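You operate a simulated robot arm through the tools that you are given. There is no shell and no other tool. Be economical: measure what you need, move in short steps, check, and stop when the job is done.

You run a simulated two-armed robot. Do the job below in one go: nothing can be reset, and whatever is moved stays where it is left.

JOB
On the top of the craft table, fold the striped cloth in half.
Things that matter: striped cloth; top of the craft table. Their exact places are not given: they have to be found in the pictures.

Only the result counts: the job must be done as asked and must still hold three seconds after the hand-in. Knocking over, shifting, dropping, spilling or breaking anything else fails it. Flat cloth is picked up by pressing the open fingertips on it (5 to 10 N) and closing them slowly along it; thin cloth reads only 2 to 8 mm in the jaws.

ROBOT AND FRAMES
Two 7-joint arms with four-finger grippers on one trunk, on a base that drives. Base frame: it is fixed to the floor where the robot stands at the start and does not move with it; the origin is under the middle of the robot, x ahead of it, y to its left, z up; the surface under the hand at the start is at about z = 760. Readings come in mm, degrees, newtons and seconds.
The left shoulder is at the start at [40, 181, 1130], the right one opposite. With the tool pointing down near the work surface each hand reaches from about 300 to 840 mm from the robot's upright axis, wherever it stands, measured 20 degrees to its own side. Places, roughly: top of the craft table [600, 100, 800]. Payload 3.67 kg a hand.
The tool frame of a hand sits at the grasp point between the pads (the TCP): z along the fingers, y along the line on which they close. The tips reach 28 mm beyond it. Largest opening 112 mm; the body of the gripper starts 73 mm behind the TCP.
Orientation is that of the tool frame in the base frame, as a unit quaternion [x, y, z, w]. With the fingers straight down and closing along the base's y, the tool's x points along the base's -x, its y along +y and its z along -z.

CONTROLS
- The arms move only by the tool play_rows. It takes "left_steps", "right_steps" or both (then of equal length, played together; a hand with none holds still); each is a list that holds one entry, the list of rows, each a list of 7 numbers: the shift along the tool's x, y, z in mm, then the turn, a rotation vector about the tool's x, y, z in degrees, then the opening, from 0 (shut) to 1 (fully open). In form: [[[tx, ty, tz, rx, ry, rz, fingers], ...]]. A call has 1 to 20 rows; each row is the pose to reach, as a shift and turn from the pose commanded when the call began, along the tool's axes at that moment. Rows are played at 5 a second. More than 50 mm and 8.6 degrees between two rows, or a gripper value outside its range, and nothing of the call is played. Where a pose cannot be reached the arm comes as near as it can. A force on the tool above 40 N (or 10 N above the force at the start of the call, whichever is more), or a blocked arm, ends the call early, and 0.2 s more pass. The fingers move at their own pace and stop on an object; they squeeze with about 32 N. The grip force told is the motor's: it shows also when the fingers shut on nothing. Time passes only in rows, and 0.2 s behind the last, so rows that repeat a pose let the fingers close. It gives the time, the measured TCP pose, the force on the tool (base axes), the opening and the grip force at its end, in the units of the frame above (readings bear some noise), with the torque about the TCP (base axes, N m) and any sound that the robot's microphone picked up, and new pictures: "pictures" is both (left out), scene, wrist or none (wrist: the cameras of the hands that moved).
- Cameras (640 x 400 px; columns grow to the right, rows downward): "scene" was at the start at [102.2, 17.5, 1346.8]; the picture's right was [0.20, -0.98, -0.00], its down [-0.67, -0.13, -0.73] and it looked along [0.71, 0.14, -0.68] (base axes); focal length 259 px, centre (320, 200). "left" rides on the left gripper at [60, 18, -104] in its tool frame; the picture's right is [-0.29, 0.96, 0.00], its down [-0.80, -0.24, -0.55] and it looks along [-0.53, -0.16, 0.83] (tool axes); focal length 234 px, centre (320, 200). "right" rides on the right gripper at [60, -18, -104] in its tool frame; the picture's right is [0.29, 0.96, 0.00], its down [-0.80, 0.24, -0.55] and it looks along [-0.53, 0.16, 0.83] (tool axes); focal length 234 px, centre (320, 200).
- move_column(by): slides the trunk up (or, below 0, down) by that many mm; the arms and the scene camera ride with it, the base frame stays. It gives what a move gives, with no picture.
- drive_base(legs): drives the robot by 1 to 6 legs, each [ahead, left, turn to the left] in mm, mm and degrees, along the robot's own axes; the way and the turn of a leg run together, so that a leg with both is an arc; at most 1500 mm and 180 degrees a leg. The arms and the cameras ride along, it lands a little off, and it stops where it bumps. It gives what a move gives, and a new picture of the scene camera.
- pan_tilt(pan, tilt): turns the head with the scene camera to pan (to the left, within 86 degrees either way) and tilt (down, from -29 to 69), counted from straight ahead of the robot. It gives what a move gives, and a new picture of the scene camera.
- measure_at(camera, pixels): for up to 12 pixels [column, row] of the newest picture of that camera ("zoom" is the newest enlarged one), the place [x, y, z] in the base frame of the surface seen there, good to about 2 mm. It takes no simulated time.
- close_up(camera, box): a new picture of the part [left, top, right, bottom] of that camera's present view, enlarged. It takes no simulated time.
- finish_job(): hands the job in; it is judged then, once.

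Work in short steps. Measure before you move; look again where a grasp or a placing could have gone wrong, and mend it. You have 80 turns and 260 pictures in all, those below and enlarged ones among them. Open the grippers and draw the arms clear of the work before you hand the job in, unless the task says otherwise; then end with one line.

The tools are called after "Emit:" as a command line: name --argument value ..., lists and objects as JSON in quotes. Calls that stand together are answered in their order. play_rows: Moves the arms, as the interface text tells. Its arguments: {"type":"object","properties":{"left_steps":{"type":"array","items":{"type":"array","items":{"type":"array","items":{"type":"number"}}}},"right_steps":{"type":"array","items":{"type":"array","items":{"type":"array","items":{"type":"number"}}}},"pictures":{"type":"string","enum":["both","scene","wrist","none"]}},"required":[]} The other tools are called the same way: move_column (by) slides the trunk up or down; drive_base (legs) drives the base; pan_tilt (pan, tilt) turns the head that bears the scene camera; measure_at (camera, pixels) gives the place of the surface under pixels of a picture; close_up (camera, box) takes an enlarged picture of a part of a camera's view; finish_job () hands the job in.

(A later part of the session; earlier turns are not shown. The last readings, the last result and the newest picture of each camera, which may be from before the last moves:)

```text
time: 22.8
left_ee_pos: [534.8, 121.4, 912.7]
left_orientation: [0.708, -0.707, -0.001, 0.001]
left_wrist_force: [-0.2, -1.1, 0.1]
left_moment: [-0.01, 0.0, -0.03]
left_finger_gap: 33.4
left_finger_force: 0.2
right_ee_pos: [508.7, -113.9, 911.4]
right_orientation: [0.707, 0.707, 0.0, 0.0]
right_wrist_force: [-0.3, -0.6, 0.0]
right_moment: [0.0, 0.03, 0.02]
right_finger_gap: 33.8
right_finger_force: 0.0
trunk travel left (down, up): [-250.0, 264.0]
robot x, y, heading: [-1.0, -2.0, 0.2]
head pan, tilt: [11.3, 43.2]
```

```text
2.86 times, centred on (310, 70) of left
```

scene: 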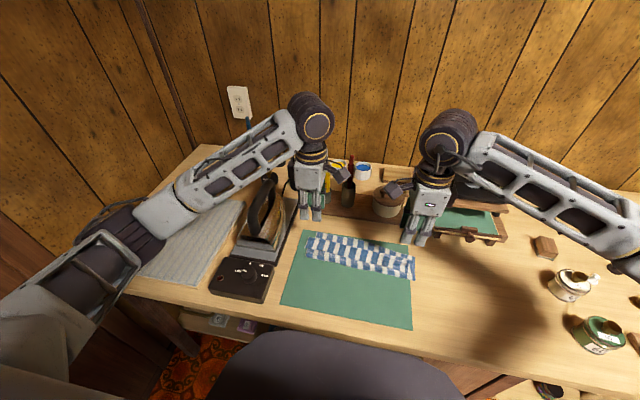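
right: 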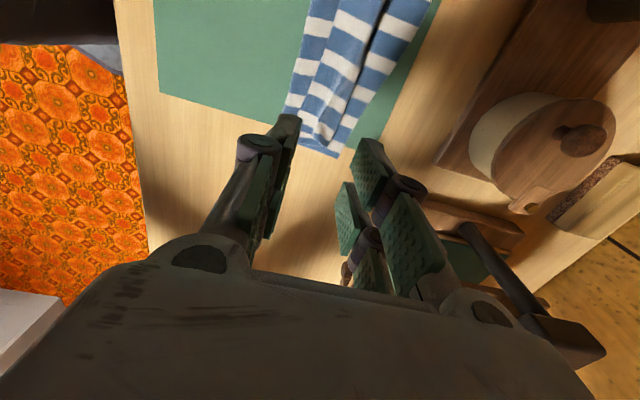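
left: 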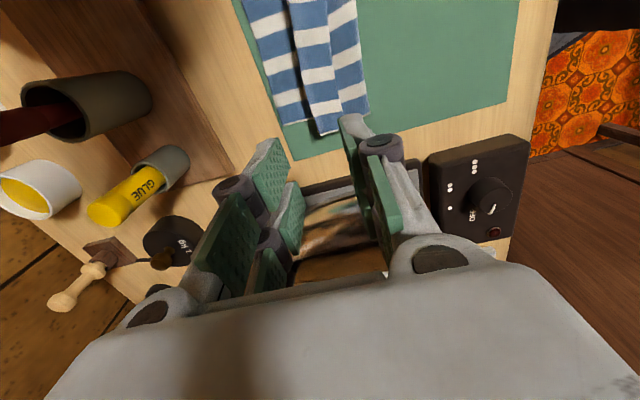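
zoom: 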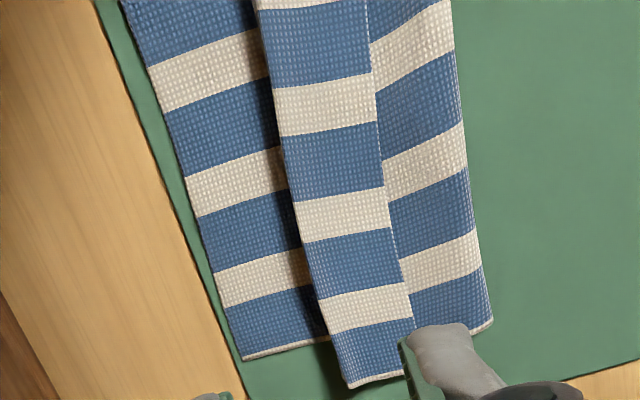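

The flap's crease is at x≈540/530/510 (left/mid/right) and its free edge at ≈513/505/485. I turn both hands so their open fingers line up along this edge (four points), and move them above the strip just robot-side of it.

Emit:
play_rows --left_steps '[[[0, 0, 0, 0, 0, 8.1, 0.85], [0, 0, 0, 0, 0, 16.2, 0.85], [0, 0, 0, 0, 0, 24.3, 0.85], [0, 0, 0, 0, 0, 32.4, 0.85], [0, 0, 0, 0, 0, 40.5, 0.85], [0, 0, 0, 0, 0, 48.6, 0.85], [0, 0, 0, 0, 0, 56.7, 0.85], [0, 0, 0, 0, 0, 64.8, 0.85], [0, 0, 0, 0, 0, 72.9, 0.85], [0, 0, 0, 0, 0, 81, 0.85], [0, 0, 0, 0, 0, 89, 0.85], [0, 0, 0, 0, 0, 97, 0.85], [13, 11, 0, 0, 0, 97, 0.85], [26, 22, 0, 0, 0, 97, 0.85], [39, 34, 0, 0, 0, 97, 0.85], [53, 45, 0, 0, 0, 97, 0.85], [53, 45, 40, 0, 0, 97, 0.85], [53, 45, 70, 0, 0, 97, 0.85], [53, 45, 70, 0, 0, 97, 0.85]]]' --right_steps '[[[0, 0, 0, 0, 0, -7, 0.85], [0, 0, 0, 0, 0, -14, 0.85], [0, 0, 0, 0, 0, -21, 0.85], [0, 0, 0, 0, 0, -28, 0.85], [0, 0, 0, 0, 0, -35, 0.85], [0, 0, 0, 0, 0, -42, 0.85], [0, 0, 0, 0, 0, -49, 0.85], [0, 0, 0, 0, 0, -56, 0.85], [0, 0, 0, 0, 0, -63, 0.85], [0, 0, 0, 0, 0, -70, 0.85], [0, 0, 0, 0, 0, -77, 0.85], [0, 0, 0, 0, 0, -83, 0.85], [10, -9, 0, 0, 0, -83, 0.85], [20, -18, 0, 0, 0, -83, 0.85], [30, -27, 0, 0, 0, -83, 0.85], [42, -36, 0, 0, 0, -83, 0.85], [42, -36, 40, 0, 0, -83, 0.85], [42, -36, 70, 0, 0, -83, 0.85], [42, -36, 70, 0, 0, -83, 0.85]]]'

Emit:
close_up --camera "scene" --box '[260, 200, 440, 330]'

```text
time: 26.8
left_ee_pos: [491.0, 68.5, 841.6]
left_orientation: [0.061, 0.998, 0.0, 0.0]
left_wrist_force: [0.8, -0.2, 0.7]
left_moment: [0.02, 0.01, 0.01]
left_finger_gap: 95.4
left_finger_force: 0.2
right_ee_pos: [472.5, -72.4, 840.6]
right_orientation: [0.06, 0.998, 0.0, 0.0]
right_wrist_force: [0.0, 0.1, -0.3]
right_moment: [0.04, 0.02, -0.02]
right_finger_gap: 95.1
right_finger_force: 0.1
trunk travel left (down, up): [-250.0, 264.0]
robot x, y, heading: [1.6, -2.0, -0.1]
head pan, tilt: [11.3, 43.2]
```

scene: 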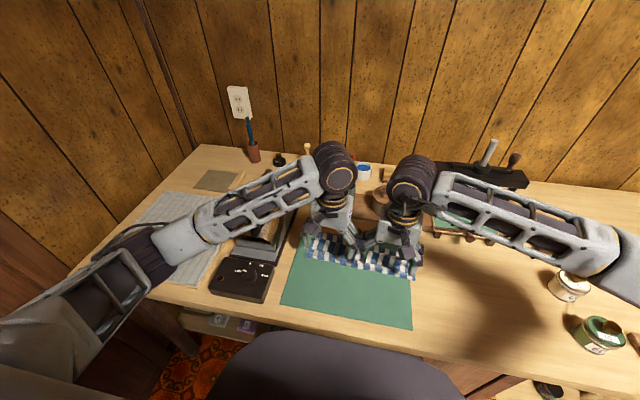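
right: 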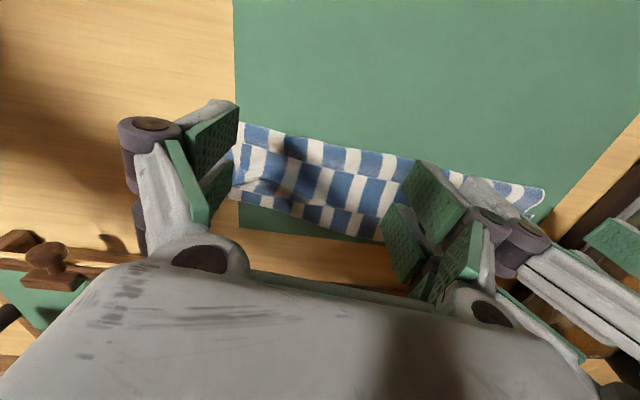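
left: 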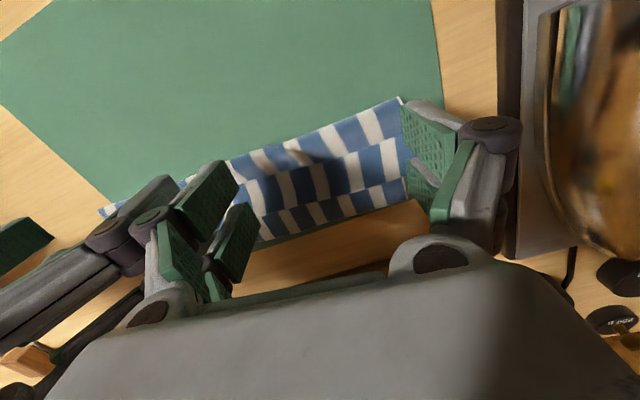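

```text
3.08 times, centred on (350, 265) of scene
```

zoom: 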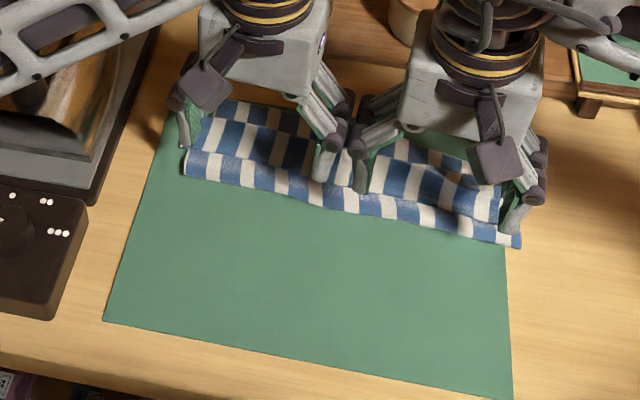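

The hands are placed without touching. I measure the flap's free edge and the fold line once more.

Emit:
measure_at --camera "zoom" --pixels '[[187, 172], [190, 156], [230, 158], [250, 184], [270, 168], [300, 176], [300, 198], [400, 212], [410, 196], [450, 212], [450, 230], [480, 222]]'

```text
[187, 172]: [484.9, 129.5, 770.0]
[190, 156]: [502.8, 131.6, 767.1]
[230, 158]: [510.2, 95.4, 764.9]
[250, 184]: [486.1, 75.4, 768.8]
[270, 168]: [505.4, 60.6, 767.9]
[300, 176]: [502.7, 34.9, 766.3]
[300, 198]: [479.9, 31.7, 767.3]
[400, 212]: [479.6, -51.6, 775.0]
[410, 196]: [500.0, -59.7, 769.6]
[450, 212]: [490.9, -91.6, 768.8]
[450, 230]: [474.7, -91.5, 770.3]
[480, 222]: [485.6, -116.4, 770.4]
```

Fingertips' front faces are ~7 mm short of the free edge. I lower the tips to ~z 769 and sweep 28 mm toward the far side.

Emit:
play_rows --left_steps '[[[0, 0, 25, 0, 0, 0, 0.85], [0, 0, 40, 0, 0, 0, 0.85], [0, 0, 44.5, 0, 0, 0, 0.85], [-4, 0, 44.5, 0, 0, 0, 0.85], [-8, 0, 44.5, 0, 0, 0, 0.85], [-12, 0, 44.5, 0, 0, 0, 0.85], [-16, 0, 44, 0, 0, 0, 0.85], [-20, 0, 43, 0, 0, 0, 0.85], [-24, 0, 42, 0, 0, 0, 0.85], [-28, 0, 41, 0, 0, 0, 0.85]]]' --right_steps '[[[0, 0, 25, 0, 0, 0, 0.85], [0, 0, 39, 0, 0, 0, 0.85], [0, 0, 43, 0, 0, 0, 0.85], [-4, 0, 43, 0, 0, 0, 0.85], [-8, 0, 43, 0, 0, 0, 0.85], [-12, 0, 43, 0, 0, 0, 0.85], [-16, 0, 43, 0, 0, 0, 0.85], [-20, 0, 42, 0, 0, 0, 0.85], [-24, 0, 41, 0, 0, 0, 0.85], [-28, 0, 40, 0, 0, 0, 0.85]]]'

Emit:
close_up --camera "scene" --box '[260, 200, 440, 330]'

```text
time: 29.0
left_ee_pos: [519.5, 63.9, 799.8]
left_orientation: [0.06, 0.998, -0.001, 0.0]
left_wrist_force: [0.2, 0.4, 0.8]
left_moment: [-0.02, 0.01, 0.0]
left_finger_gap: 95.1
left_finger_force: 0.0
right_ee_pos: [500.9, -74.2, 801.4]
right_orientation: [0.061, 0.998, -0.001, 0.0]
right_wrist_force: [1.1, 0.2, -0.2]
right_moment: [-0.04, 0.0, 0.02]
right_finger_gap: 95.2
right_finger_force: 0.1
trunk travel left (down, up): [-250.0, 264.0]
robot x, y, heading: [1.2, -0.0, 0.2]
head pan, tilt: [11.3, 43.2]
```

scene: 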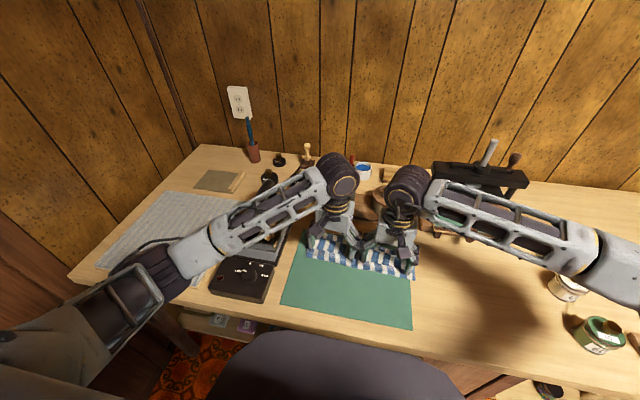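
right: 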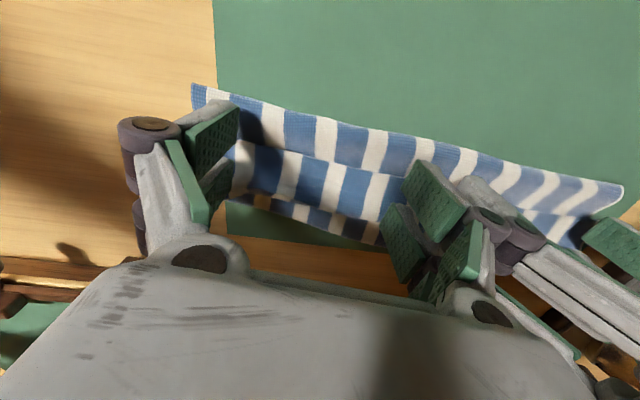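
left: 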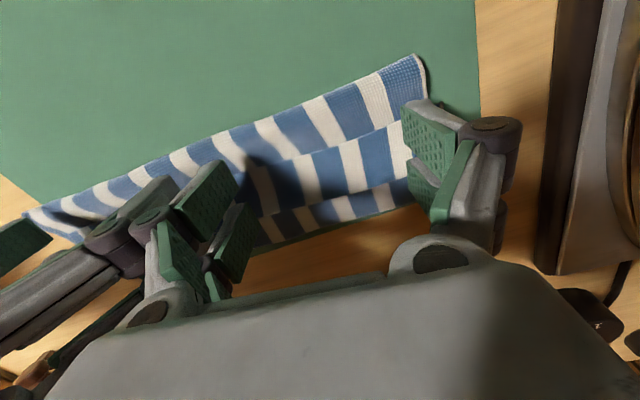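

```text
3.08 times, centred on (350, 265) of scene
```

zoom: 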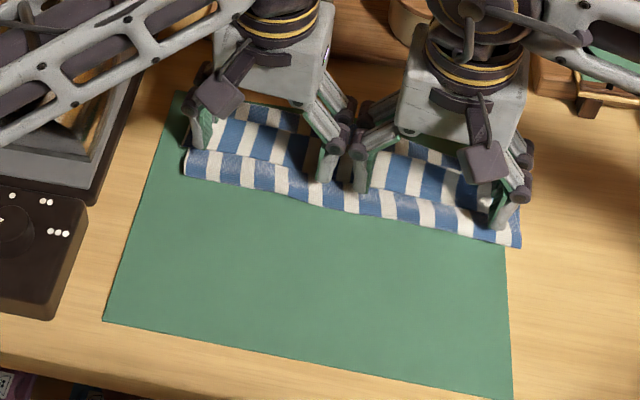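

The view is ambiguous; I measure across the seams between the fingers.

Emit:
measure_at --camera "left" --pixels '[[335, 100], [345, 140], [350, 150], [360, 185], [370, 192], [370, 208], [290, 145], [300, 162], [310, 205]]'

Emit:
close_up --camera "left" --box '[220, 40, 480, 250]'

Emit:
close_up --camera "right" --box '[160, 60, 460, 260]'

```text
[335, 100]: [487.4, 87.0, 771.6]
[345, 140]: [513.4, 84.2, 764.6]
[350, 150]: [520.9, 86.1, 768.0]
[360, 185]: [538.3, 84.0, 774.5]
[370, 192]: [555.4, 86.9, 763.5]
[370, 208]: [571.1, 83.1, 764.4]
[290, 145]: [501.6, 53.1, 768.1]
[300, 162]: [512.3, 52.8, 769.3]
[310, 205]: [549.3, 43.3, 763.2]
```

```text
1.90 times, centred on (350, 145) of left
```

zoom: 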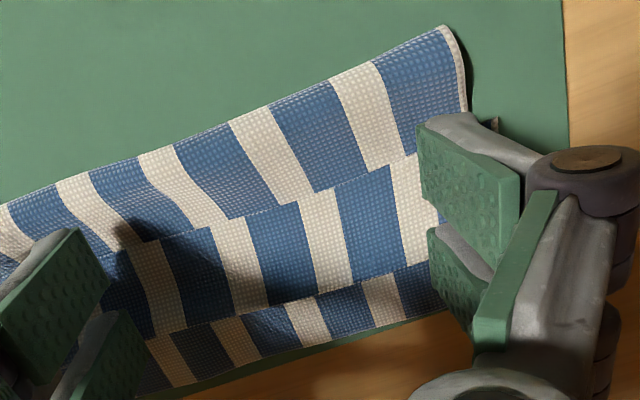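

```text
2.00 times, centred on (310, 160) of right
```

zoom: 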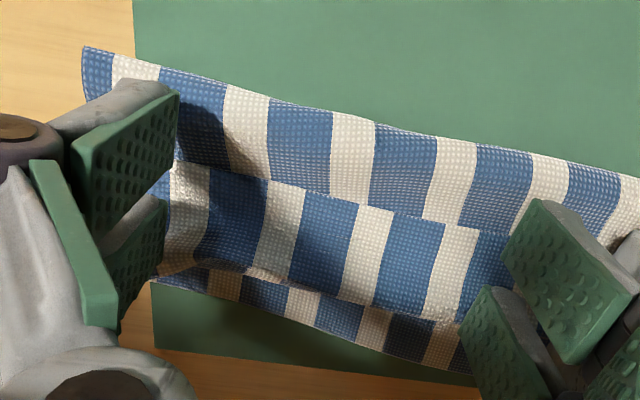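

The tips skimmed over the flap. Better: pinch the flap's free edge with the fingers closing along the edge, and carry it over to the far side. I lift clear, narrow the jaws and place them over the flap's edge near its ends.

Emit:
play_rows --left_steps '[[[0, 0, -20, 0, 0, 0, 0.85], [0, 0, -40, 0, 0, 0, 0.5], [2, 18, -40, 0, 0, 0, 0.27], [4, 36, -40, 0, 0, 0, 0.27], [4, 36, -30, 0, 0, 0, 0.27], [4, 36, -30, 0, 0, 0, 0.27]]]' --right_steps '[[[0, 0, -20, 0, 0, 0, 0.85], [0, 0, -40, 0, 0, 0, 0.5], [0.5, -10, -40, 0, 0, 0, 0.27], [0.5, -21, -40, 0, 0, 0, 0.27], [0.5, -21, -30, 0, 0, 0, 0.27], [0.5, -21, -30, 0, 0, 0, 0.27]]]'

Emit:
close_up --camera "left" --box '[180, 40, 480, 240]'

Emit:
close_up --camera "right" --box '[160, 40, 460, 240]'

```text
time: 30.4
left_ee_pos: [519.1, 101.1, 830.4]
left_orientation: [0.061, 0.998, 0.0, 0.0]
left_wrist_force: [-0.5, 0.5, -0.4]
left_moment: [0.0, -0.03, 0.02]
left_finger_gap: 30.1
left_finger_force: 0.1
right_ee_pos: [496.5, -95.0, 830.7]
right_orientation: [0.061, 0.998, 0.0, 0.0]
right_wrist_force: [-0.7, 0.1, 0.3]
right_moment: [0.02, 0.03, 0.01]
right_finger_gap: 30.4
right_finger_force: 0.1
trunk travel left (down, up): [-250.0, 264.0]
robot x, y, heading: [-1.9, 2.6, -0.2]
head pan, tilt: [11.3, 43.2]
```

scene: 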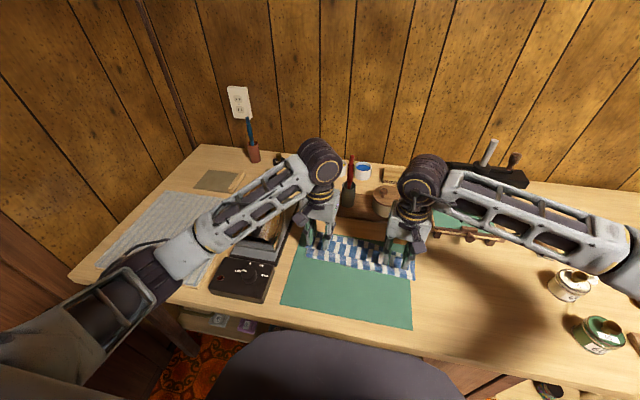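
right: 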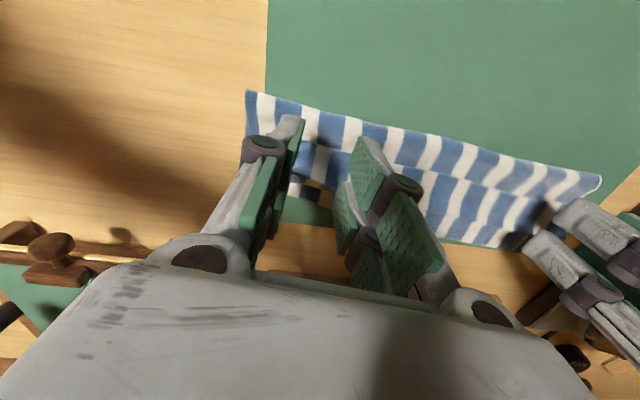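
left: 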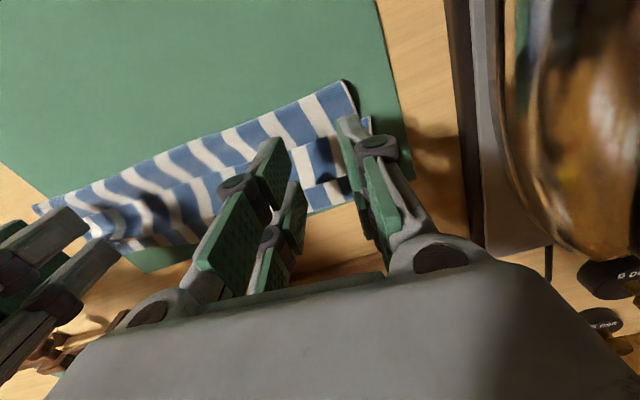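

```text
2.00 times, centred on (330, 140) of left
```

zoom: 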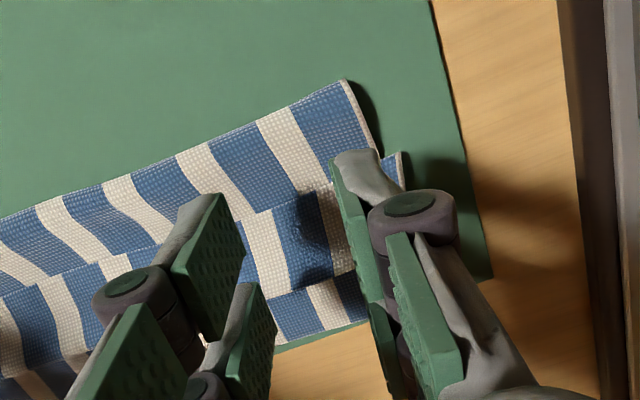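

```text
2.00 times, centred on (310, 140) of right
```

zoom: 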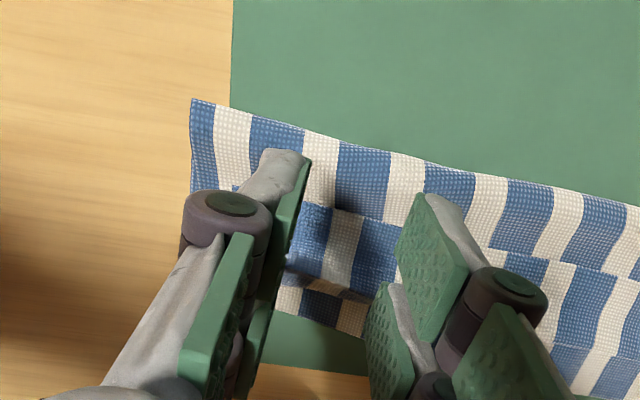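

I measure the flap edge between the fingers in the current right and left views.

Emit:
measure_at --camera "right" --pixels '[[334, 140], [334, 150], [330, 175], [280, 135], [345, 110]]'

Emit:
measure_at --camera "left" --pixels '[[312, 134], [314, 148], [324, 175], [366, 120], [305, 100], [330, 190]]'

```text
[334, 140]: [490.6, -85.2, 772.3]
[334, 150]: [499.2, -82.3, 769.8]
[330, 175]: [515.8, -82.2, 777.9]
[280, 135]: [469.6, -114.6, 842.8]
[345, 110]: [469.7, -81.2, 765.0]
```

```text
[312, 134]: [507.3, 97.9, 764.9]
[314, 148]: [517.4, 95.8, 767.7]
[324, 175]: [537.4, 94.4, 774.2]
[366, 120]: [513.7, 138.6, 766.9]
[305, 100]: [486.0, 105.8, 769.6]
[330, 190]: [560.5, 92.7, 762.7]
```

Left jaws need 4 mm toward the robot. I lower both to contact and read force.

Emit:
play_rows --left_steps '[[[4, 0, 20, 0, 0, 0, 0.27], [4, 0, 30, 0, 0, 0, 0.27], [4, 0, 34, 0, 0, 0, 0.27], [4, 0, 36, 0, 0, 0, 0.27], [4, 0, 36, 0, 0, 0, 0.27]]]' --right_steps '[[[0, 0, 20, 0, 0, 0, 0.27], [0, 0, 28, 0, 0, 0, 0.27], [0, 0, 33, 0, 0, 0, 0.27], [0, 0, 35, 0, 0, 0, 0.27], [0, 0, 35, 0, 0, 0, 0.27]]]' --pictures "none"

```text
time: 31.6
left_ee_pos: [515.1, 102.0, 795.7]
left_orientation: [0.06, 0.998, 0.001, -0.001]
left_wrist_force: [0.6, -1.0, 1.1]
left_moment: [0.02, 0.02, 0.02]
left_finger_gap: 30.3
left_finger_force: 0.1
right_ee_pos: [499.1, -94.7, 796.7]
right_orientation: [0.061, 0.998, 0.0, -0.001]
right_wrist_force: [-0.3, -0.2, 0.1]
right_moment: [0.0, -0.01, -0.02]
right_finger_gap: 30.4
right_finger_force: 0.2
trunk travel left (down, up): [-250.0, 264.0]
robot x, y, heading: [-1.9, -1.1, -0.1]
head pan, tilt: [11.3, 43.2]
```

No contact force yet; I go 2 mm lower.

Emit:
play_rows --left_steps '[[[0, 0, 1, 0, 0, 0, 0.27], [0, 0, 2, 0, 0, 0, 0.27], [0, 0, 2, 0, 0, 0, 0.27]]]' --right_steps '[[[0, 0, 1, 0, 0, 0, 0.27], [0, 0, 2, 0, 0, 0, 0.27], [0, 0, 2, 0, 0, 0, 0.27]]]' --pictures "none"

```text
time: 32.4
left_ee_pos: [515.6, 100.7, 793.3]
left_orientation: [0.06, 0.998, 0.0, 0.001]
left_wrist_force: [1.9, 0.3, 8.2]
left_moment: [0.15, -0.08, 0.0]
left_finger_gap: 29.9
left_finger_force: 0.1
right_ee_pos: [498.0, -93.6, 795.0]
right_orientation: [0.062, 0.998, 0.0, -0.001]
right_wrist_force: [1.0, 0.6, 0.4]
right_moment: [0.03, -0.02, -0.02]
right_finger_gap: 30.4
right_finger_force: 0.4
trunk travel left (down, up): [-250.0, 264.0]
robot x, y, heading: [-0.4, -1.7, -0.1]
head pan, tilt: [11.3, 43.2]
```

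Left presses with 8 N; right needs ~2 mm more. Then both close halfway slowly.

Emit:
play_rows --left_steps '[[[0, 0, 0, 0, 0, 0, 0.27], [0, 0, 0, 0, 0, 0, 0.27], [0, 0, 0.3, 0, 0, 0, 0.27], [0, 0, 0.5, 0, 0, 0, 0.25], [0, 0, 0.5, 0, 0, 0, 0.23], [0, 0, 0.5, 0, 0, 0, 0.21], [0, 0, 0.5, 0, 0, 0, 0.19]]]' --right_steps '[[[0, 0, 1, 0, 0, 0, 0.27], [0, 0, 2, 0, 0, 0, 0.27], [0, 0, 2.8, 0, 0, 0, 0.27], [0, 0, 2.8, 0, 0, 0, 0.25], [0, 0, 2.8, 0, 0, 0, 0.23], [0, 0, 2.8, 0, 0, 0, 0.21], [0, 0, 2.8, 0, 0, 0, 0.19]]]' --pictures "wrist"

```text
time: 34.0
left_ee_pos: [513.2, 101.3, 793.0]
left_orientation: [0.06, 0.998, 0.0, 0.0]
left_wrist_force: [2.0, 2.6, 17.3]
left_moment: [0.29, -0.21, 0.01]
left_finger_gap: 22.1
left_finger_force: 0.7
right_ee_pos: [496.6, -94.4, 793.6]
right_orientation: [0.062, 0.998, -0.001, 0.001]
right_wrist_force: [1.0, -0.1, 8.6]
right_moment: [-0.05, -0.17, 0.02]
right_finger_gap: 20.4
right_finger_force: 0.1
trunk travel left (down, up): [-250.0, 264.0]
robot x, y, heading: [4.8, 0.7, 0.2]
head pan, tilt: [11.3, 43.2]
```

right: 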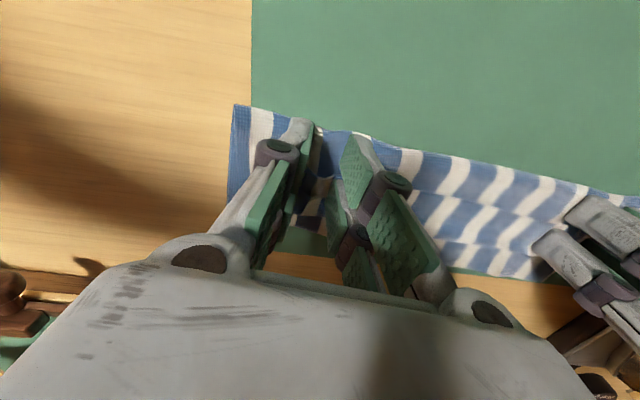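
left: 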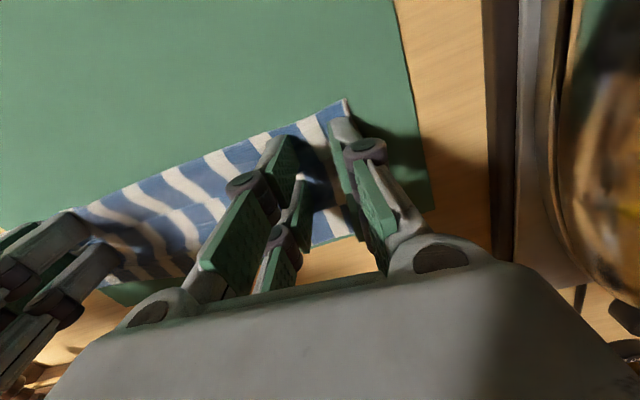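

I enlarge both to see which layers are buckling.

Emit:
close_up --camera "right" --box '[220, 90, 400, 210]'

Emit:
close_up --camera "left" --box '[240, 90, 420, 210]'

```text
3.33 times, centred on (310, 150) of right
```

zoom: 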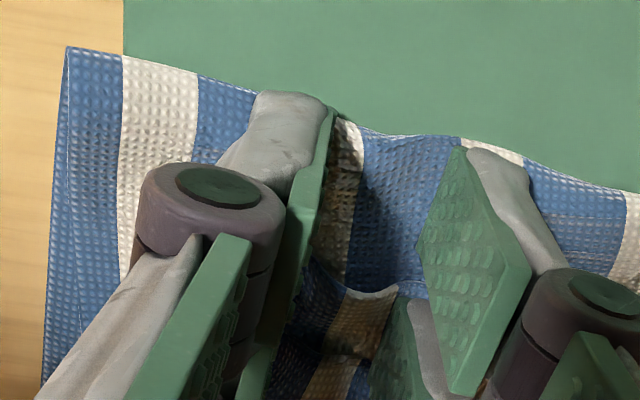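

```text
3.33 times, centred on (330, 150) of left
```

zoom: 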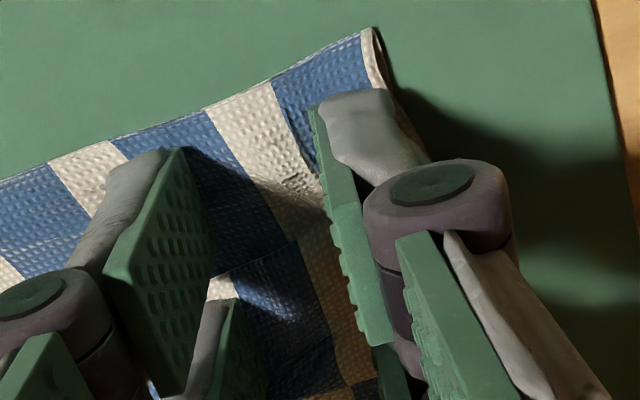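

Both layers buckle here, so this pinch would take the main sheet too. Better to undo: lift off, turn the hands back to close along x, take the crest, unfold, and regrasp right at the edge so no flap is left.

Emit:
play_rows --left_steps '[[[0, 0, 0, 0, 0, 0, 0.35], [0, 0, -20, 0, 0, 0, 0.35], [0, 0, -50, 0, 0, 0, 0.35], [0, 0, -80, 0, 0, 0, 0.35], [0, 0, -100, 0, 0, -8.1, 0.35], [0, 0, -100, 0, 0, -16.2, 0.35], [0, 0, -100, 0, 0, -24.3, 0.35], [0, 0, -100, 0, 0, -32.4, 0.35], [0, 0, -100, 0, 0, -40.5, 0.35], [0, 0, -100, 0, 0, -48.6, 0.35], [0, 0, -100, 0, 0, -56.7, 0.35], [0, 0, -100, 0, 0, -64.8, 0.35], [0, 0, -100, 0, 0, -72.9, 0.35], [0, 0, -100, 0, 0, -81, 0.35], [0, 0, -100, 0, 0, -89, 0.35], [0, 0, -100, 0, 0, -97, 0.35], [0, 0, -100, 0, 0, -97, 0.35]]]' --right_steps '[[[0, 0, 0, 0, 0, 0, 0.35], [0, 0, -20, 0, 0, 0, 0.35], [0, 0, -50, 0, 0, 0, 0.35], [0, 0, -80, 0, 0, 0, 0.35], [0, 0, -100, 0, 0, 7, 0.35], [0, 0, -100, 0, 0, 14, 0.35], [0, 0, -100, 0, 0, 21, 0.35], [0, 0, -100, 0, 0, 28, 0.35], [0, 0, -100, 0, 0, 35, 0.35], [0, 0, -100, 0, 0, 42, 0.35], [0, 0, -100, 0, 0, 49, 0.35], [0, 0, -100, 0, 0, 56, 0.35], [0, 0, -100, 0, 0, 63, 0.35], [0, 0, -100, 0, 0, 70, 0.35], [0, 0, -100, 0, 0, 77, 0.35], [0, 0, -100, 0, 0, 83, 0.35], [0, 0, -100, 0, 0, 83, 0.35]]]'

Emit:
close_up --camera "scene" --box '[260, 200, 440, 330]'

```text
time: 37.6
left_ee_pos: [514.7, 101.7, 891.9]
left_orientation: [0.708, -0.706, 0.0, -0.001]
left_wrist_force: [-0.4, 0.8, -0.6]
left_moment: [0.0, -0.04, -0.02]
left_finger_gap: 39.0
left_finger_force: 0.0
right_ee_pos: [497.9, -95.7, 891.3]
right_orientation: [0.707, 0.707, 0.0, 0.001]
right_wrist_force: [-0.1, 0.2, -0.3]
right_moment: [0.01, -0.03, -0.03]
right_finger_gap: 39.1
right_finger_force: 0.0
trunk travel left (down, up): [-250.0, 264.0]
robot x, y, heading: [5.6, 0.9, -0.1]
head pan, tilt: [11.3, 43.2]
```

scene: 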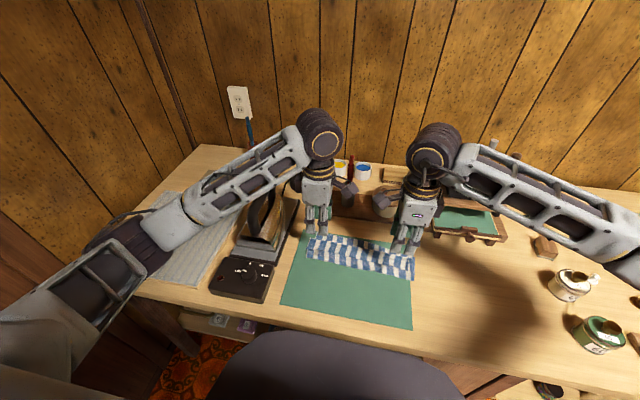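
right: 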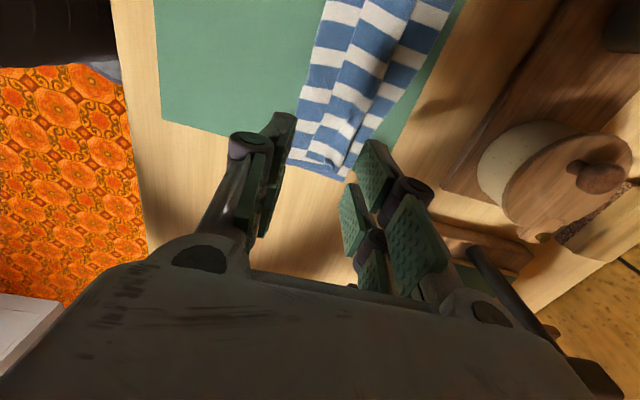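
left: 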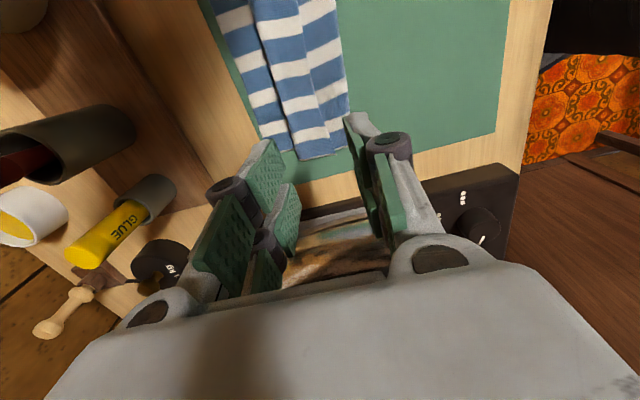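

```text
3.08 times, centred on (350, 265) of scene
```

zoom: 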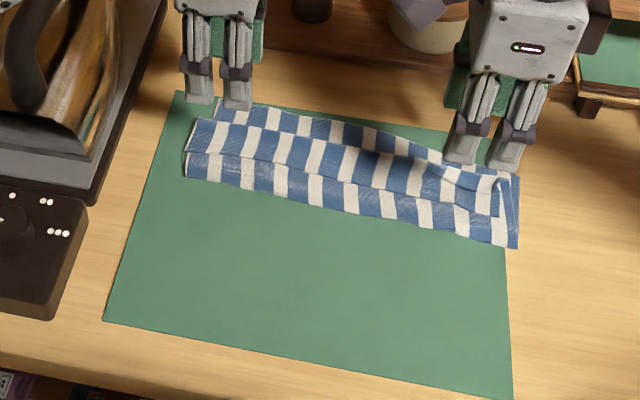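

I measure the crest (seam between flap and far strip) near both ends.

Emit:
measure_at --camera "left" --pixels '[[278, 80], [290, 120], [296, 145], [310, 120], [285, 110], [318, 125], [268, 110]]'

Emit:
measure_at --camera "right" --pixels '[[385, 80], [370, 110], [355, 140], [345, 110], [335, 140], [362, 130], [375, 90], [330, 105]]'

Emit:
close_up --camera "right" --box '[280, 40, 460, 190]'

```text
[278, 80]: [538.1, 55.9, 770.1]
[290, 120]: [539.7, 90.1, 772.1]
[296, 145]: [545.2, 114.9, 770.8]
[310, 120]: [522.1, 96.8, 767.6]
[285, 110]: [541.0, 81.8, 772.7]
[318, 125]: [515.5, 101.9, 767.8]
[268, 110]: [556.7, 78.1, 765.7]
```

```text
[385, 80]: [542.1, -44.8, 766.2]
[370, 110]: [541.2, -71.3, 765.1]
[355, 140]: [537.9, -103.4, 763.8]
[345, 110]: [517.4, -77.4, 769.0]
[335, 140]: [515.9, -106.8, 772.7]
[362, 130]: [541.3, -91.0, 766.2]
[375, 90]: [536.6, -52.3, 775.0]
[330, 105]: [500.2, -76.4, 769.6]
```

```text
2.67 times, centred on (370, 115) of right
```

zoom: 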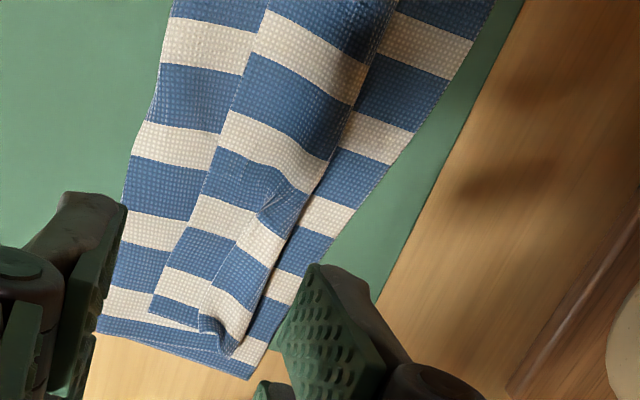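

Crest: x≈542 (left) and ≈533 (right). I straddle it with 30 mm jaws, tips ~3 mm above the bottom layer, and close.

Emit:
play_rows --left_steps '[[[0, -11, 30, 0, 0, 0, 0.27], [0, -22, 60, 0, 0, 0, 0.27], [0, -22, 85, 0, 0, 0, 0.27], [0, -22, 97, 0, 0, 0, 0.27], [0, -22, 97, 0, 0, 0, 0.22], [0, -22, 97, 0, 0, 0, 0.16], [0, -22, 97, 0, 0, 0, 0.1], [0, -22, 97, 0, 0, 0, 0.04], [0, -22, 97, 0, 0, 0, 0], [0, -22, 97, 0, 0, 0, 0]]]' --right_steps '[[[0, 15, 30, 0, 0, 0, 0.27], [0, 29, 60, 0, 0, 0, 0.27], [0, 29, 85, 0, 0, 0, 0.27], [0, 29, 96, 0, 0, 0, 0.27], [0, 29, 96, 0, 0, 0, 0.22], [0, 29, 96, 0, 0, 0, 0.16], [0, 29, 96, 0, 0, 0, 0.1], [0, 29, 96, 0, 0, 0, 0.04], [0, 29, 96, 0, 0, 0, 0], [0, 29, 96, 0, 0, 0, 0]]]' --pictures "wrist"

```text
time: 39.8
left_ee_pos: [536.3, 102.4, 795.1]
left_orientation: [0.708, -0.706, 0.0, 0.001]
left_wrist_force: [1.2, -0.8, 1.9]
left_moment: [-0.04, -0.01, 0.02]
left_finger_gap: 2.4
left_finger_force: 34.4
right_ee_pos: [525.5, -94.5, 795.8]
right_orientation: [0.707, 0.707, 0.0, 0.0]
right_wrist_force: [0.4, 1.1, 0.7]
right_moment: [-0.02, 0.01, 0.03]
right_finger_gap: 2.8
right_finger_force: 32.0
trunk travel left (down, up): [-250.0, 264.0]
robot x, y, heading: [0.8, 0.1, 0.2]
head pan, tilt: [11.3, 43.2]
```

right: 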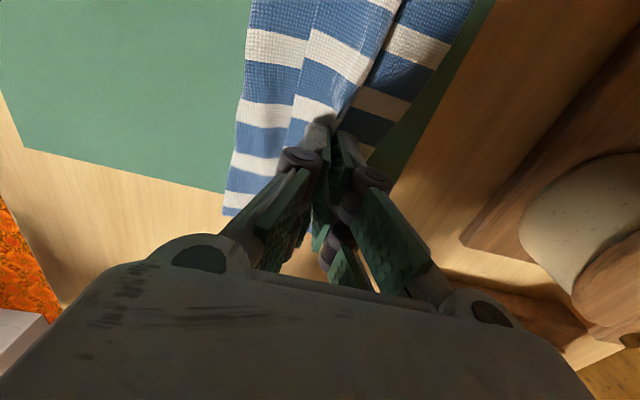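
left: 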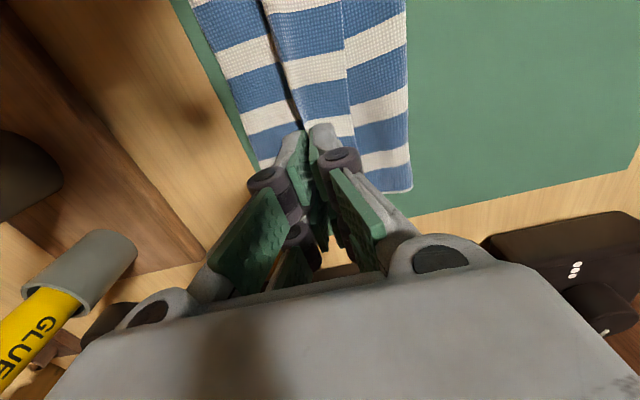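

Both crests are held (2.4 and 2.8 mm). I carry them back along the arc to unfold the cloth.

Emit:
play_rows --left_steps '[[[0, 3, -10, 0, 0, 0, 0], [0, 8, -22, 0, 0, 0, 0], [0, 15, -34, 0, 0, 0, 0], [0, 24, -45, 0, 0, 0, 0], [0, 35, -54, 0, 0, 0, 0], [0, 47, -60, 0, 0, 0, 0], [0, 60, -60, 0, 0, 0, 0], [0, 72, -56, 0, 0, 0, 0], [0, 84, -48, 0, 0, 0, 0], [0, 95, -37, 0, 0, 0, 0], [0, 104, -24, 0, 0, 0, 0], [0, 110, -10, 0, 0, 0, 0], [0, 112, -3, 0, 0, 0, 0], [0, 112, -3, 0, 0, 0, 0]]]' --right_steps '[[[0, -3, -10, 0, 0, 0, 0], [0, -8, -22, 0, 0, 0, 0], [0, -15, -34, 0, 0, 0, 0], [0, -24, -45, 0, 0, 0, 0], [0, -35, -54, 0, 0, 0, 0], [0, -47, -60, 0, 0, 0, 0], [0, -60, -60, 0, 0, 0, 0], [0, -72, -56, 0, 0, 0, 0], [0, -84, -48, 0, 0, 0, 0], [0, -95, -37, 0, 0, 0, 0], [0, -104, -24, 0, 0, 0, 0], [0, -110, -10, 0, 0, 0, 0], [0, -114, -3, 0, 0, 0, 0], [0, -114, -3, 0, 0, 0, 0]]]'

Emit:
close_up --camera "scene" --box '[260, 210, 440, 340]'

```text
time: 42.8
left_ee_pos: [425.3, 101.0, 797.5]
left_orientation: [-0.707, 0.707, -0.001, 0.0]
left_wrist_force: [-0.2, 0.0, 1.0]
left_moment: [0.0, 0.01, -0.02]
left_finger_gap: 2.4
left_finger_force: 31.0
right_ee_pos: [410.9, -93.9, 797.7]
right_orientation: [0.707, 0.707, 0.0, 0.0]
right_wrist_force: [0.2, -0.1, -0.5]
right_moment: [-0.02, 0.03, 0.0]
right_finger_gap: 3.1
right_finger_force: 34.4
trunk travel left (down, up): [-250.0, 264.0]
robot x, y, heading: [2.1, 0.8, -0.0]
head pan, tilt: [11.3, 43.2]
```

scene: 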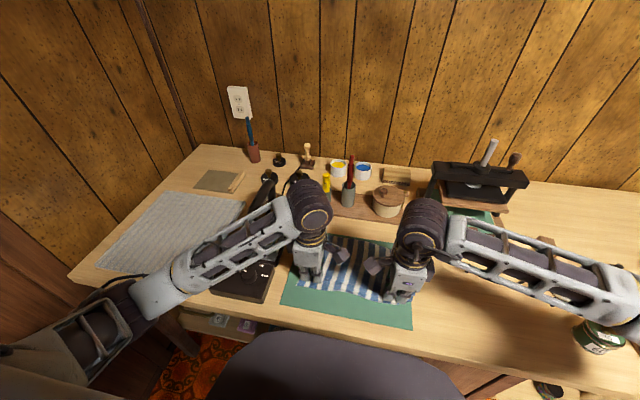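
right: 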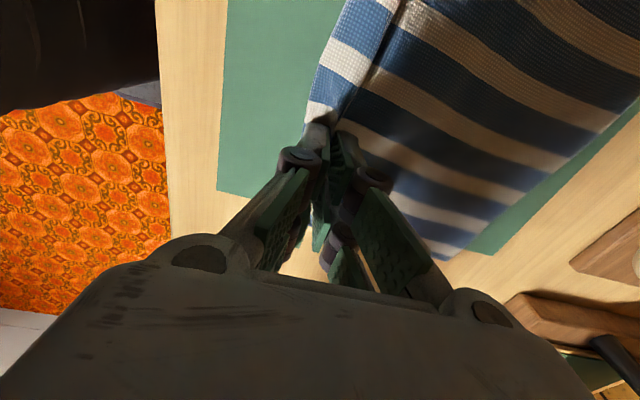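
left: 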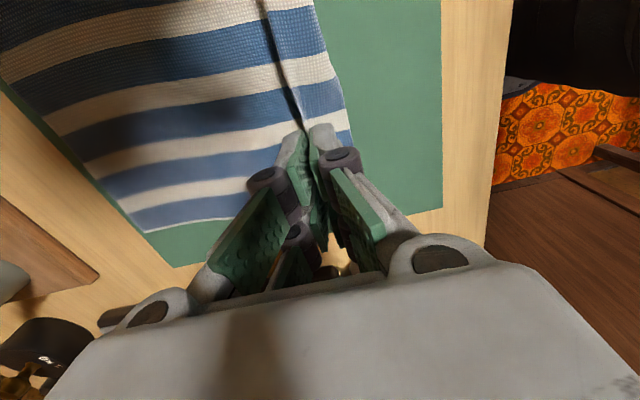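

```text
3.08 times, centred on (350, 275) of scene
```

zoom: 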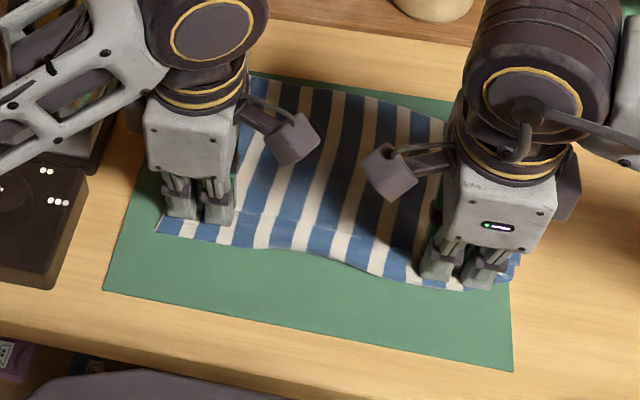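

Unfolded. I pull slightly toward the robot and apart to smooth it, release and rise to inspect.

Emit:
play_rows --left_steps '[[[-3, 3, 0, 0, 0, 0, 0], [-6, 6, 2, 0, 0, 0, 0], [-6, 6, 2, 0, 0, 0, 0.1], [-6, 6, 2, 0, 0, 0, 0.3], [-6, 6, 0, 0, 0, 0, 0.4], [-6, 6, -40, 0, 0, 0, 0.4], [-6, 6, -80, 0, 0, 0, 0.4], [-6, 6, -120, 0, 0, 0, 0.4], [-6, 0, -160, 0, 0, 0, 0.4], [-6, 0, -160, 0, 0, 0, 0.4]]]' --right_steps '[[[-3, -3, 0, 0, 0, 0, 0], [-6, -6, 2, 0, 0, 0, 0], [-6, -6, 2, 0, 0, 0, 0.1], [-6, -6, 2, 0, 0, 0, 0.3], [-6, -6, 0, 0, 0, 0, 0.4], [-6, -6, -40, 0, 0, 0, 0.4], [-6, -6, -80, 0, 0, 0, 0.4], [-6, -6, -120, 0, 0, 0, 0.4], [-6, 0, -160, 0, 0, 0, 0.4], [-6, 0, -160, 0, 0, 0, 0.4]]]'

Emit:
close_up --camera "scene" --box '[260, 210, 440, 340]'

```text
time: 45.0
left_ee_pos: [424.2, 106.6, 956.9]
left_orientation: [0.708, -0.707, -0.001, 0.0]
left_wrist_force: [0.4, -0.4, -0.4]
left_moment: [0.0, -0.01, -0.02]
left_finger_gap: 44.8
left_finger_force: 0.1
right_ee_pos: [411.9, -101.2, 959.8]
right_orientation: [0.707, 0.707, -0.001, 0.0]
right_wrist_force: [0.7, 0.5, -0.3]
right_moment: [0.01, 0.0, 0.02]
right_finger_gap: 44.8
right_finger_force: 0.1
trunk travel left (down, up): [-250.0, 264.0]
robot x, y, heading: [-3.8, 0.6, 0.2]
head pan, tilt: [11.3, 43.2]
```

scene: 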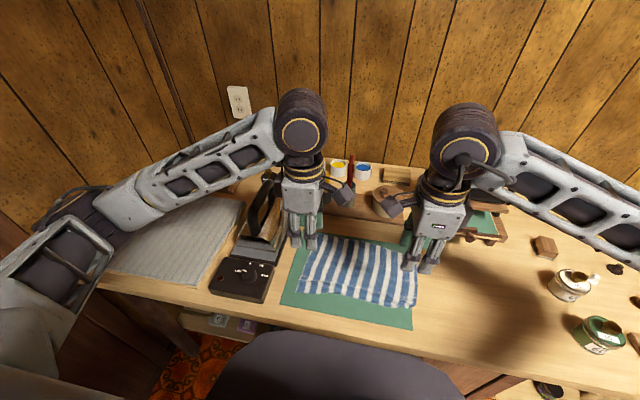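
right: 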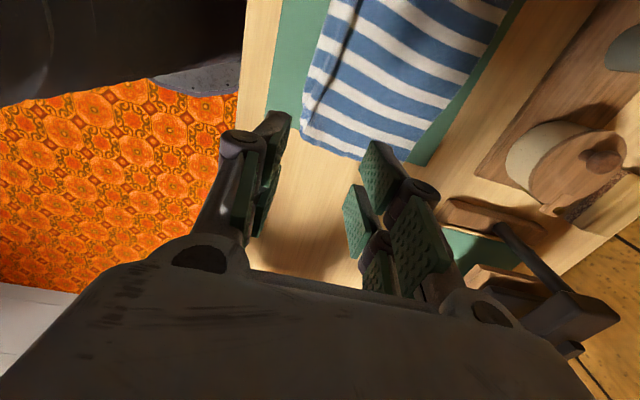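
left: 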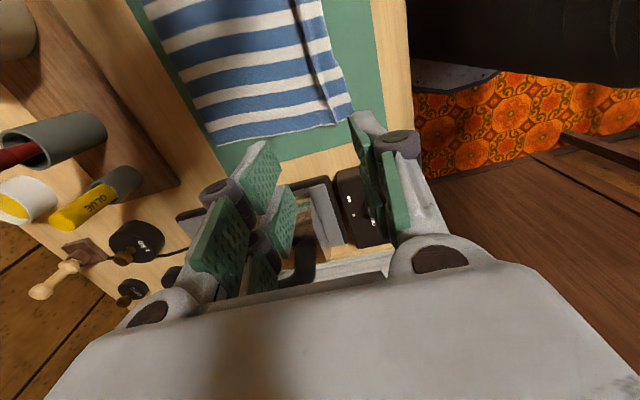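

```text
3.08 times, centred on (350, 275) of scene
```

zoom: 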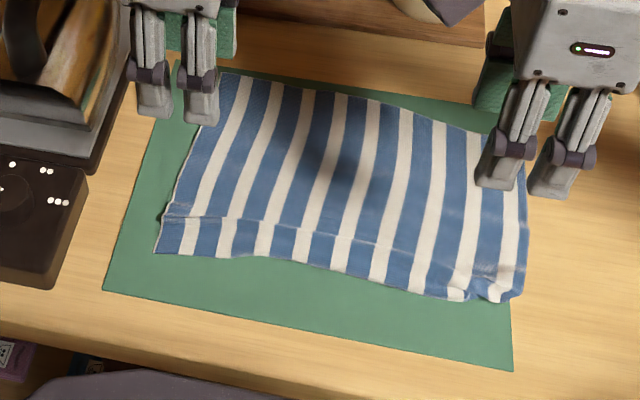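

Now I measure the near edge, the small ridge and the far edge.

Emit:
measure_at --camera "zoom" --pixels '[[160, 250], [185, 253], [210, 254], [168, 208], [200, 214], [440, 294], [470, 296], [510, 298], [450, 262], [500, 275], [235, 74], [495, 132]]'

Emit:
measure_at --camera "left" --pixels '[[346, 100], [338, 70], [325, 30], [310, 60], [320, 95], [348, 118]]'

Emit:
measure_at --camera "right" --pixels '[[304, 110], [310, 70], [322, 30], [336, 70], [330, 100], [302, 126]]'

Emit:
close_up --camera "right" --box '[270, 20, 450, 170]'

Emit:
close_up --camera "left" --box '[220, 0, 400, 150]'

```text
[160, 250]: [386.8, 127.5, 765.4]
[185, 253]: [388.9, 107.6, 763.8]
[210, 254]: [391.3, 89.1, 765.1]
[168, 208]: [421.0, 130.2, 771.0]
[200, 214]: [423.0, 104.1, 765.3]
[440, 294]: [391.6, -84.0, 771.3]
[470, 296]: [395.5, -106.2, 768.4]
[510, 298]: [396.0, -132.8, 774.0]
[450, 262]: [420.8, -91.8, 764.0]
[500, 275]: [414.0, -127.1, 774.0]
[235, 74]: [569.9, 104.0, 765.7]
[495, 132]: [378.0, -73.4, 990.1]
```

```text
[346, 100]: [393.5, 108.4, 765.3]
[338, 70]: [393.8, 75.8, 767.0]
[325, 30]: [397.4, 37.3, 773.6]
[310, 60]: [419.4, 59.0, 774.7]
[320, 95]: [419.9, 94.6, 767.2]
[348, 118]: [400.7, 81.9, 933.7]
```

```text
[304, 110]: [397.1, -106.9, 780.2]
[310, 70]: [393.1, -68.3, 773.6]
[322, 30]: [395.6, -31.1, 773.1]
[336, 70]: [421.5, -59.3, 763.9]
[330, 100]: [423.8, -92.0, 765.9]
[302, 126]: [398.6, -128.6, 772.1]
```

```text
2.67 times, centred on (360, 95) of right
```

zoom: 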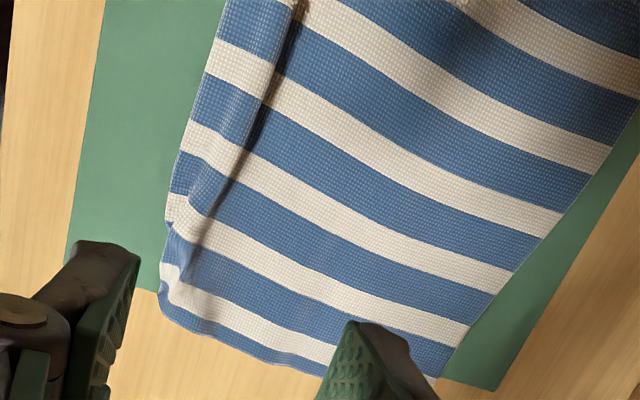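

```text
2.67 times, centred on (310, 75) of left
```

zoom: 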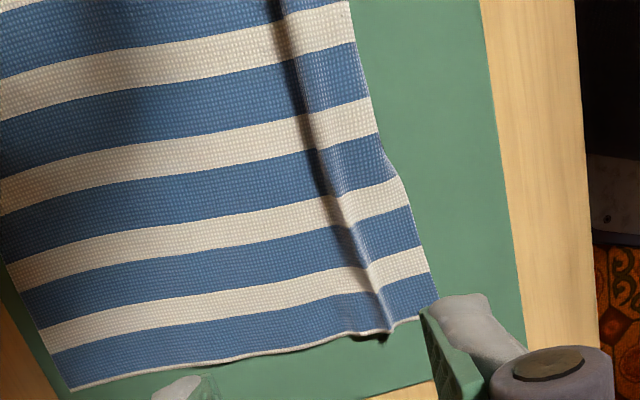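

At the right and middle the near edge has rolled under (edge z≈774–780). I re-pinch the ridge (left x≈419, right x≈403), lift so the flap hangs free, and lower while moving away from the robot so the flap lays out toward the robot.

Emit:
play_rows --left_steps '[[[0, 5, 40, 0, 0, 0, 0.27], [0, 5, 80, 0, 0, 0, 0.27], [0, 5, 120, 0, 0, 0, 0.27], [0, 5, 150, 0, 0, 0, 0.27], [0, 5, 161, 0, 0, 0, 0.27], [0, 5, 162, 0, 0, 0, 0.2], [0, 5, 162, 0, 0, 0, 0.13], [0, 5, 162, 0, 0, 0, 0.06], [0, 5, 162, 0, 0, 0, 0], [0, 5, 162, 0, 0, 0, 0], [0, 5, 162, 0, 0, 0, 0]]]' --right_steps '[[[0, -9, 40, 0, 0, 0, 0.27], [0, -9, 80, 0, 0, 0, 0.27], [0, -9, 120, 0, 0, 0, 0.27], [0, -9, 150, 0, 0, 0, 0.27], [0, -9, 161, 0, 0, 0, 0.27], [0, -9, 163, 0, 0, 0, 0.2], [0, -9, 163, 0, 0, 0, 0.13], [0, -9, 163, 0, 0, 0, 0.06], [0, -9, 163, 0, 0, 0, 0], [0, -9, 163, 0, 0, 0, 0], [0, -9, 163, 0, 0, 0, 0]]]' --pictures "wrist"

```text
time: 47.4
left_ee_pos: [419.3, 107.6, 796.9]
left_orientation: [-0.707, 0.707, -0.001, 0.0]
left_wrist_force: [-0.5, 0.7, -1.0]
left_moment: [0.0, 0.06, 0.0]
left_finger_gap: 2.2
left_finger_force: 31.0
right_ee_pos: [403.8, -100.8, 796.8]
right_orientation: [0.707, 0.707, 0.0, 0.001]
right_wrist_force: [0.1, 1.3, 1.1]
right_moment: [0.02, 0.0, 0.02]
right_finger_gap: 2.7
right_finger_force: 32.1
trunk travel left (down, up): [-250.0, 264.0]
robot x, y, heading: [-3.4, -0.1, -0.1]
head pan, tilt: [11.3, 43.2]
```

right: 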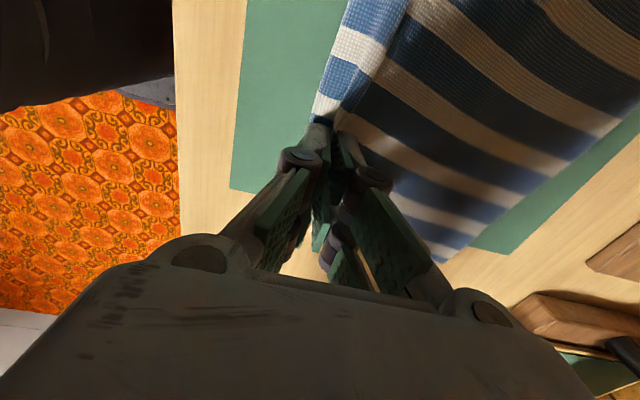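
left: 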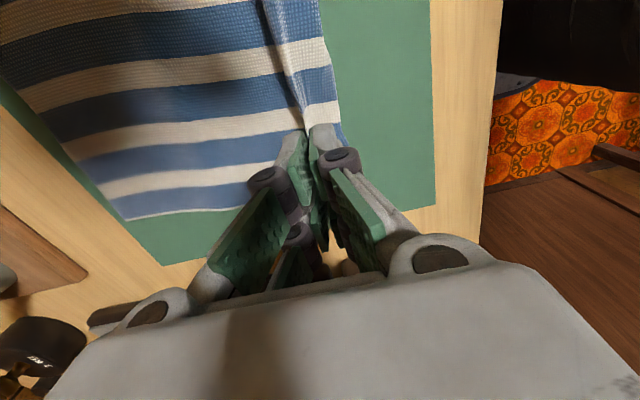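

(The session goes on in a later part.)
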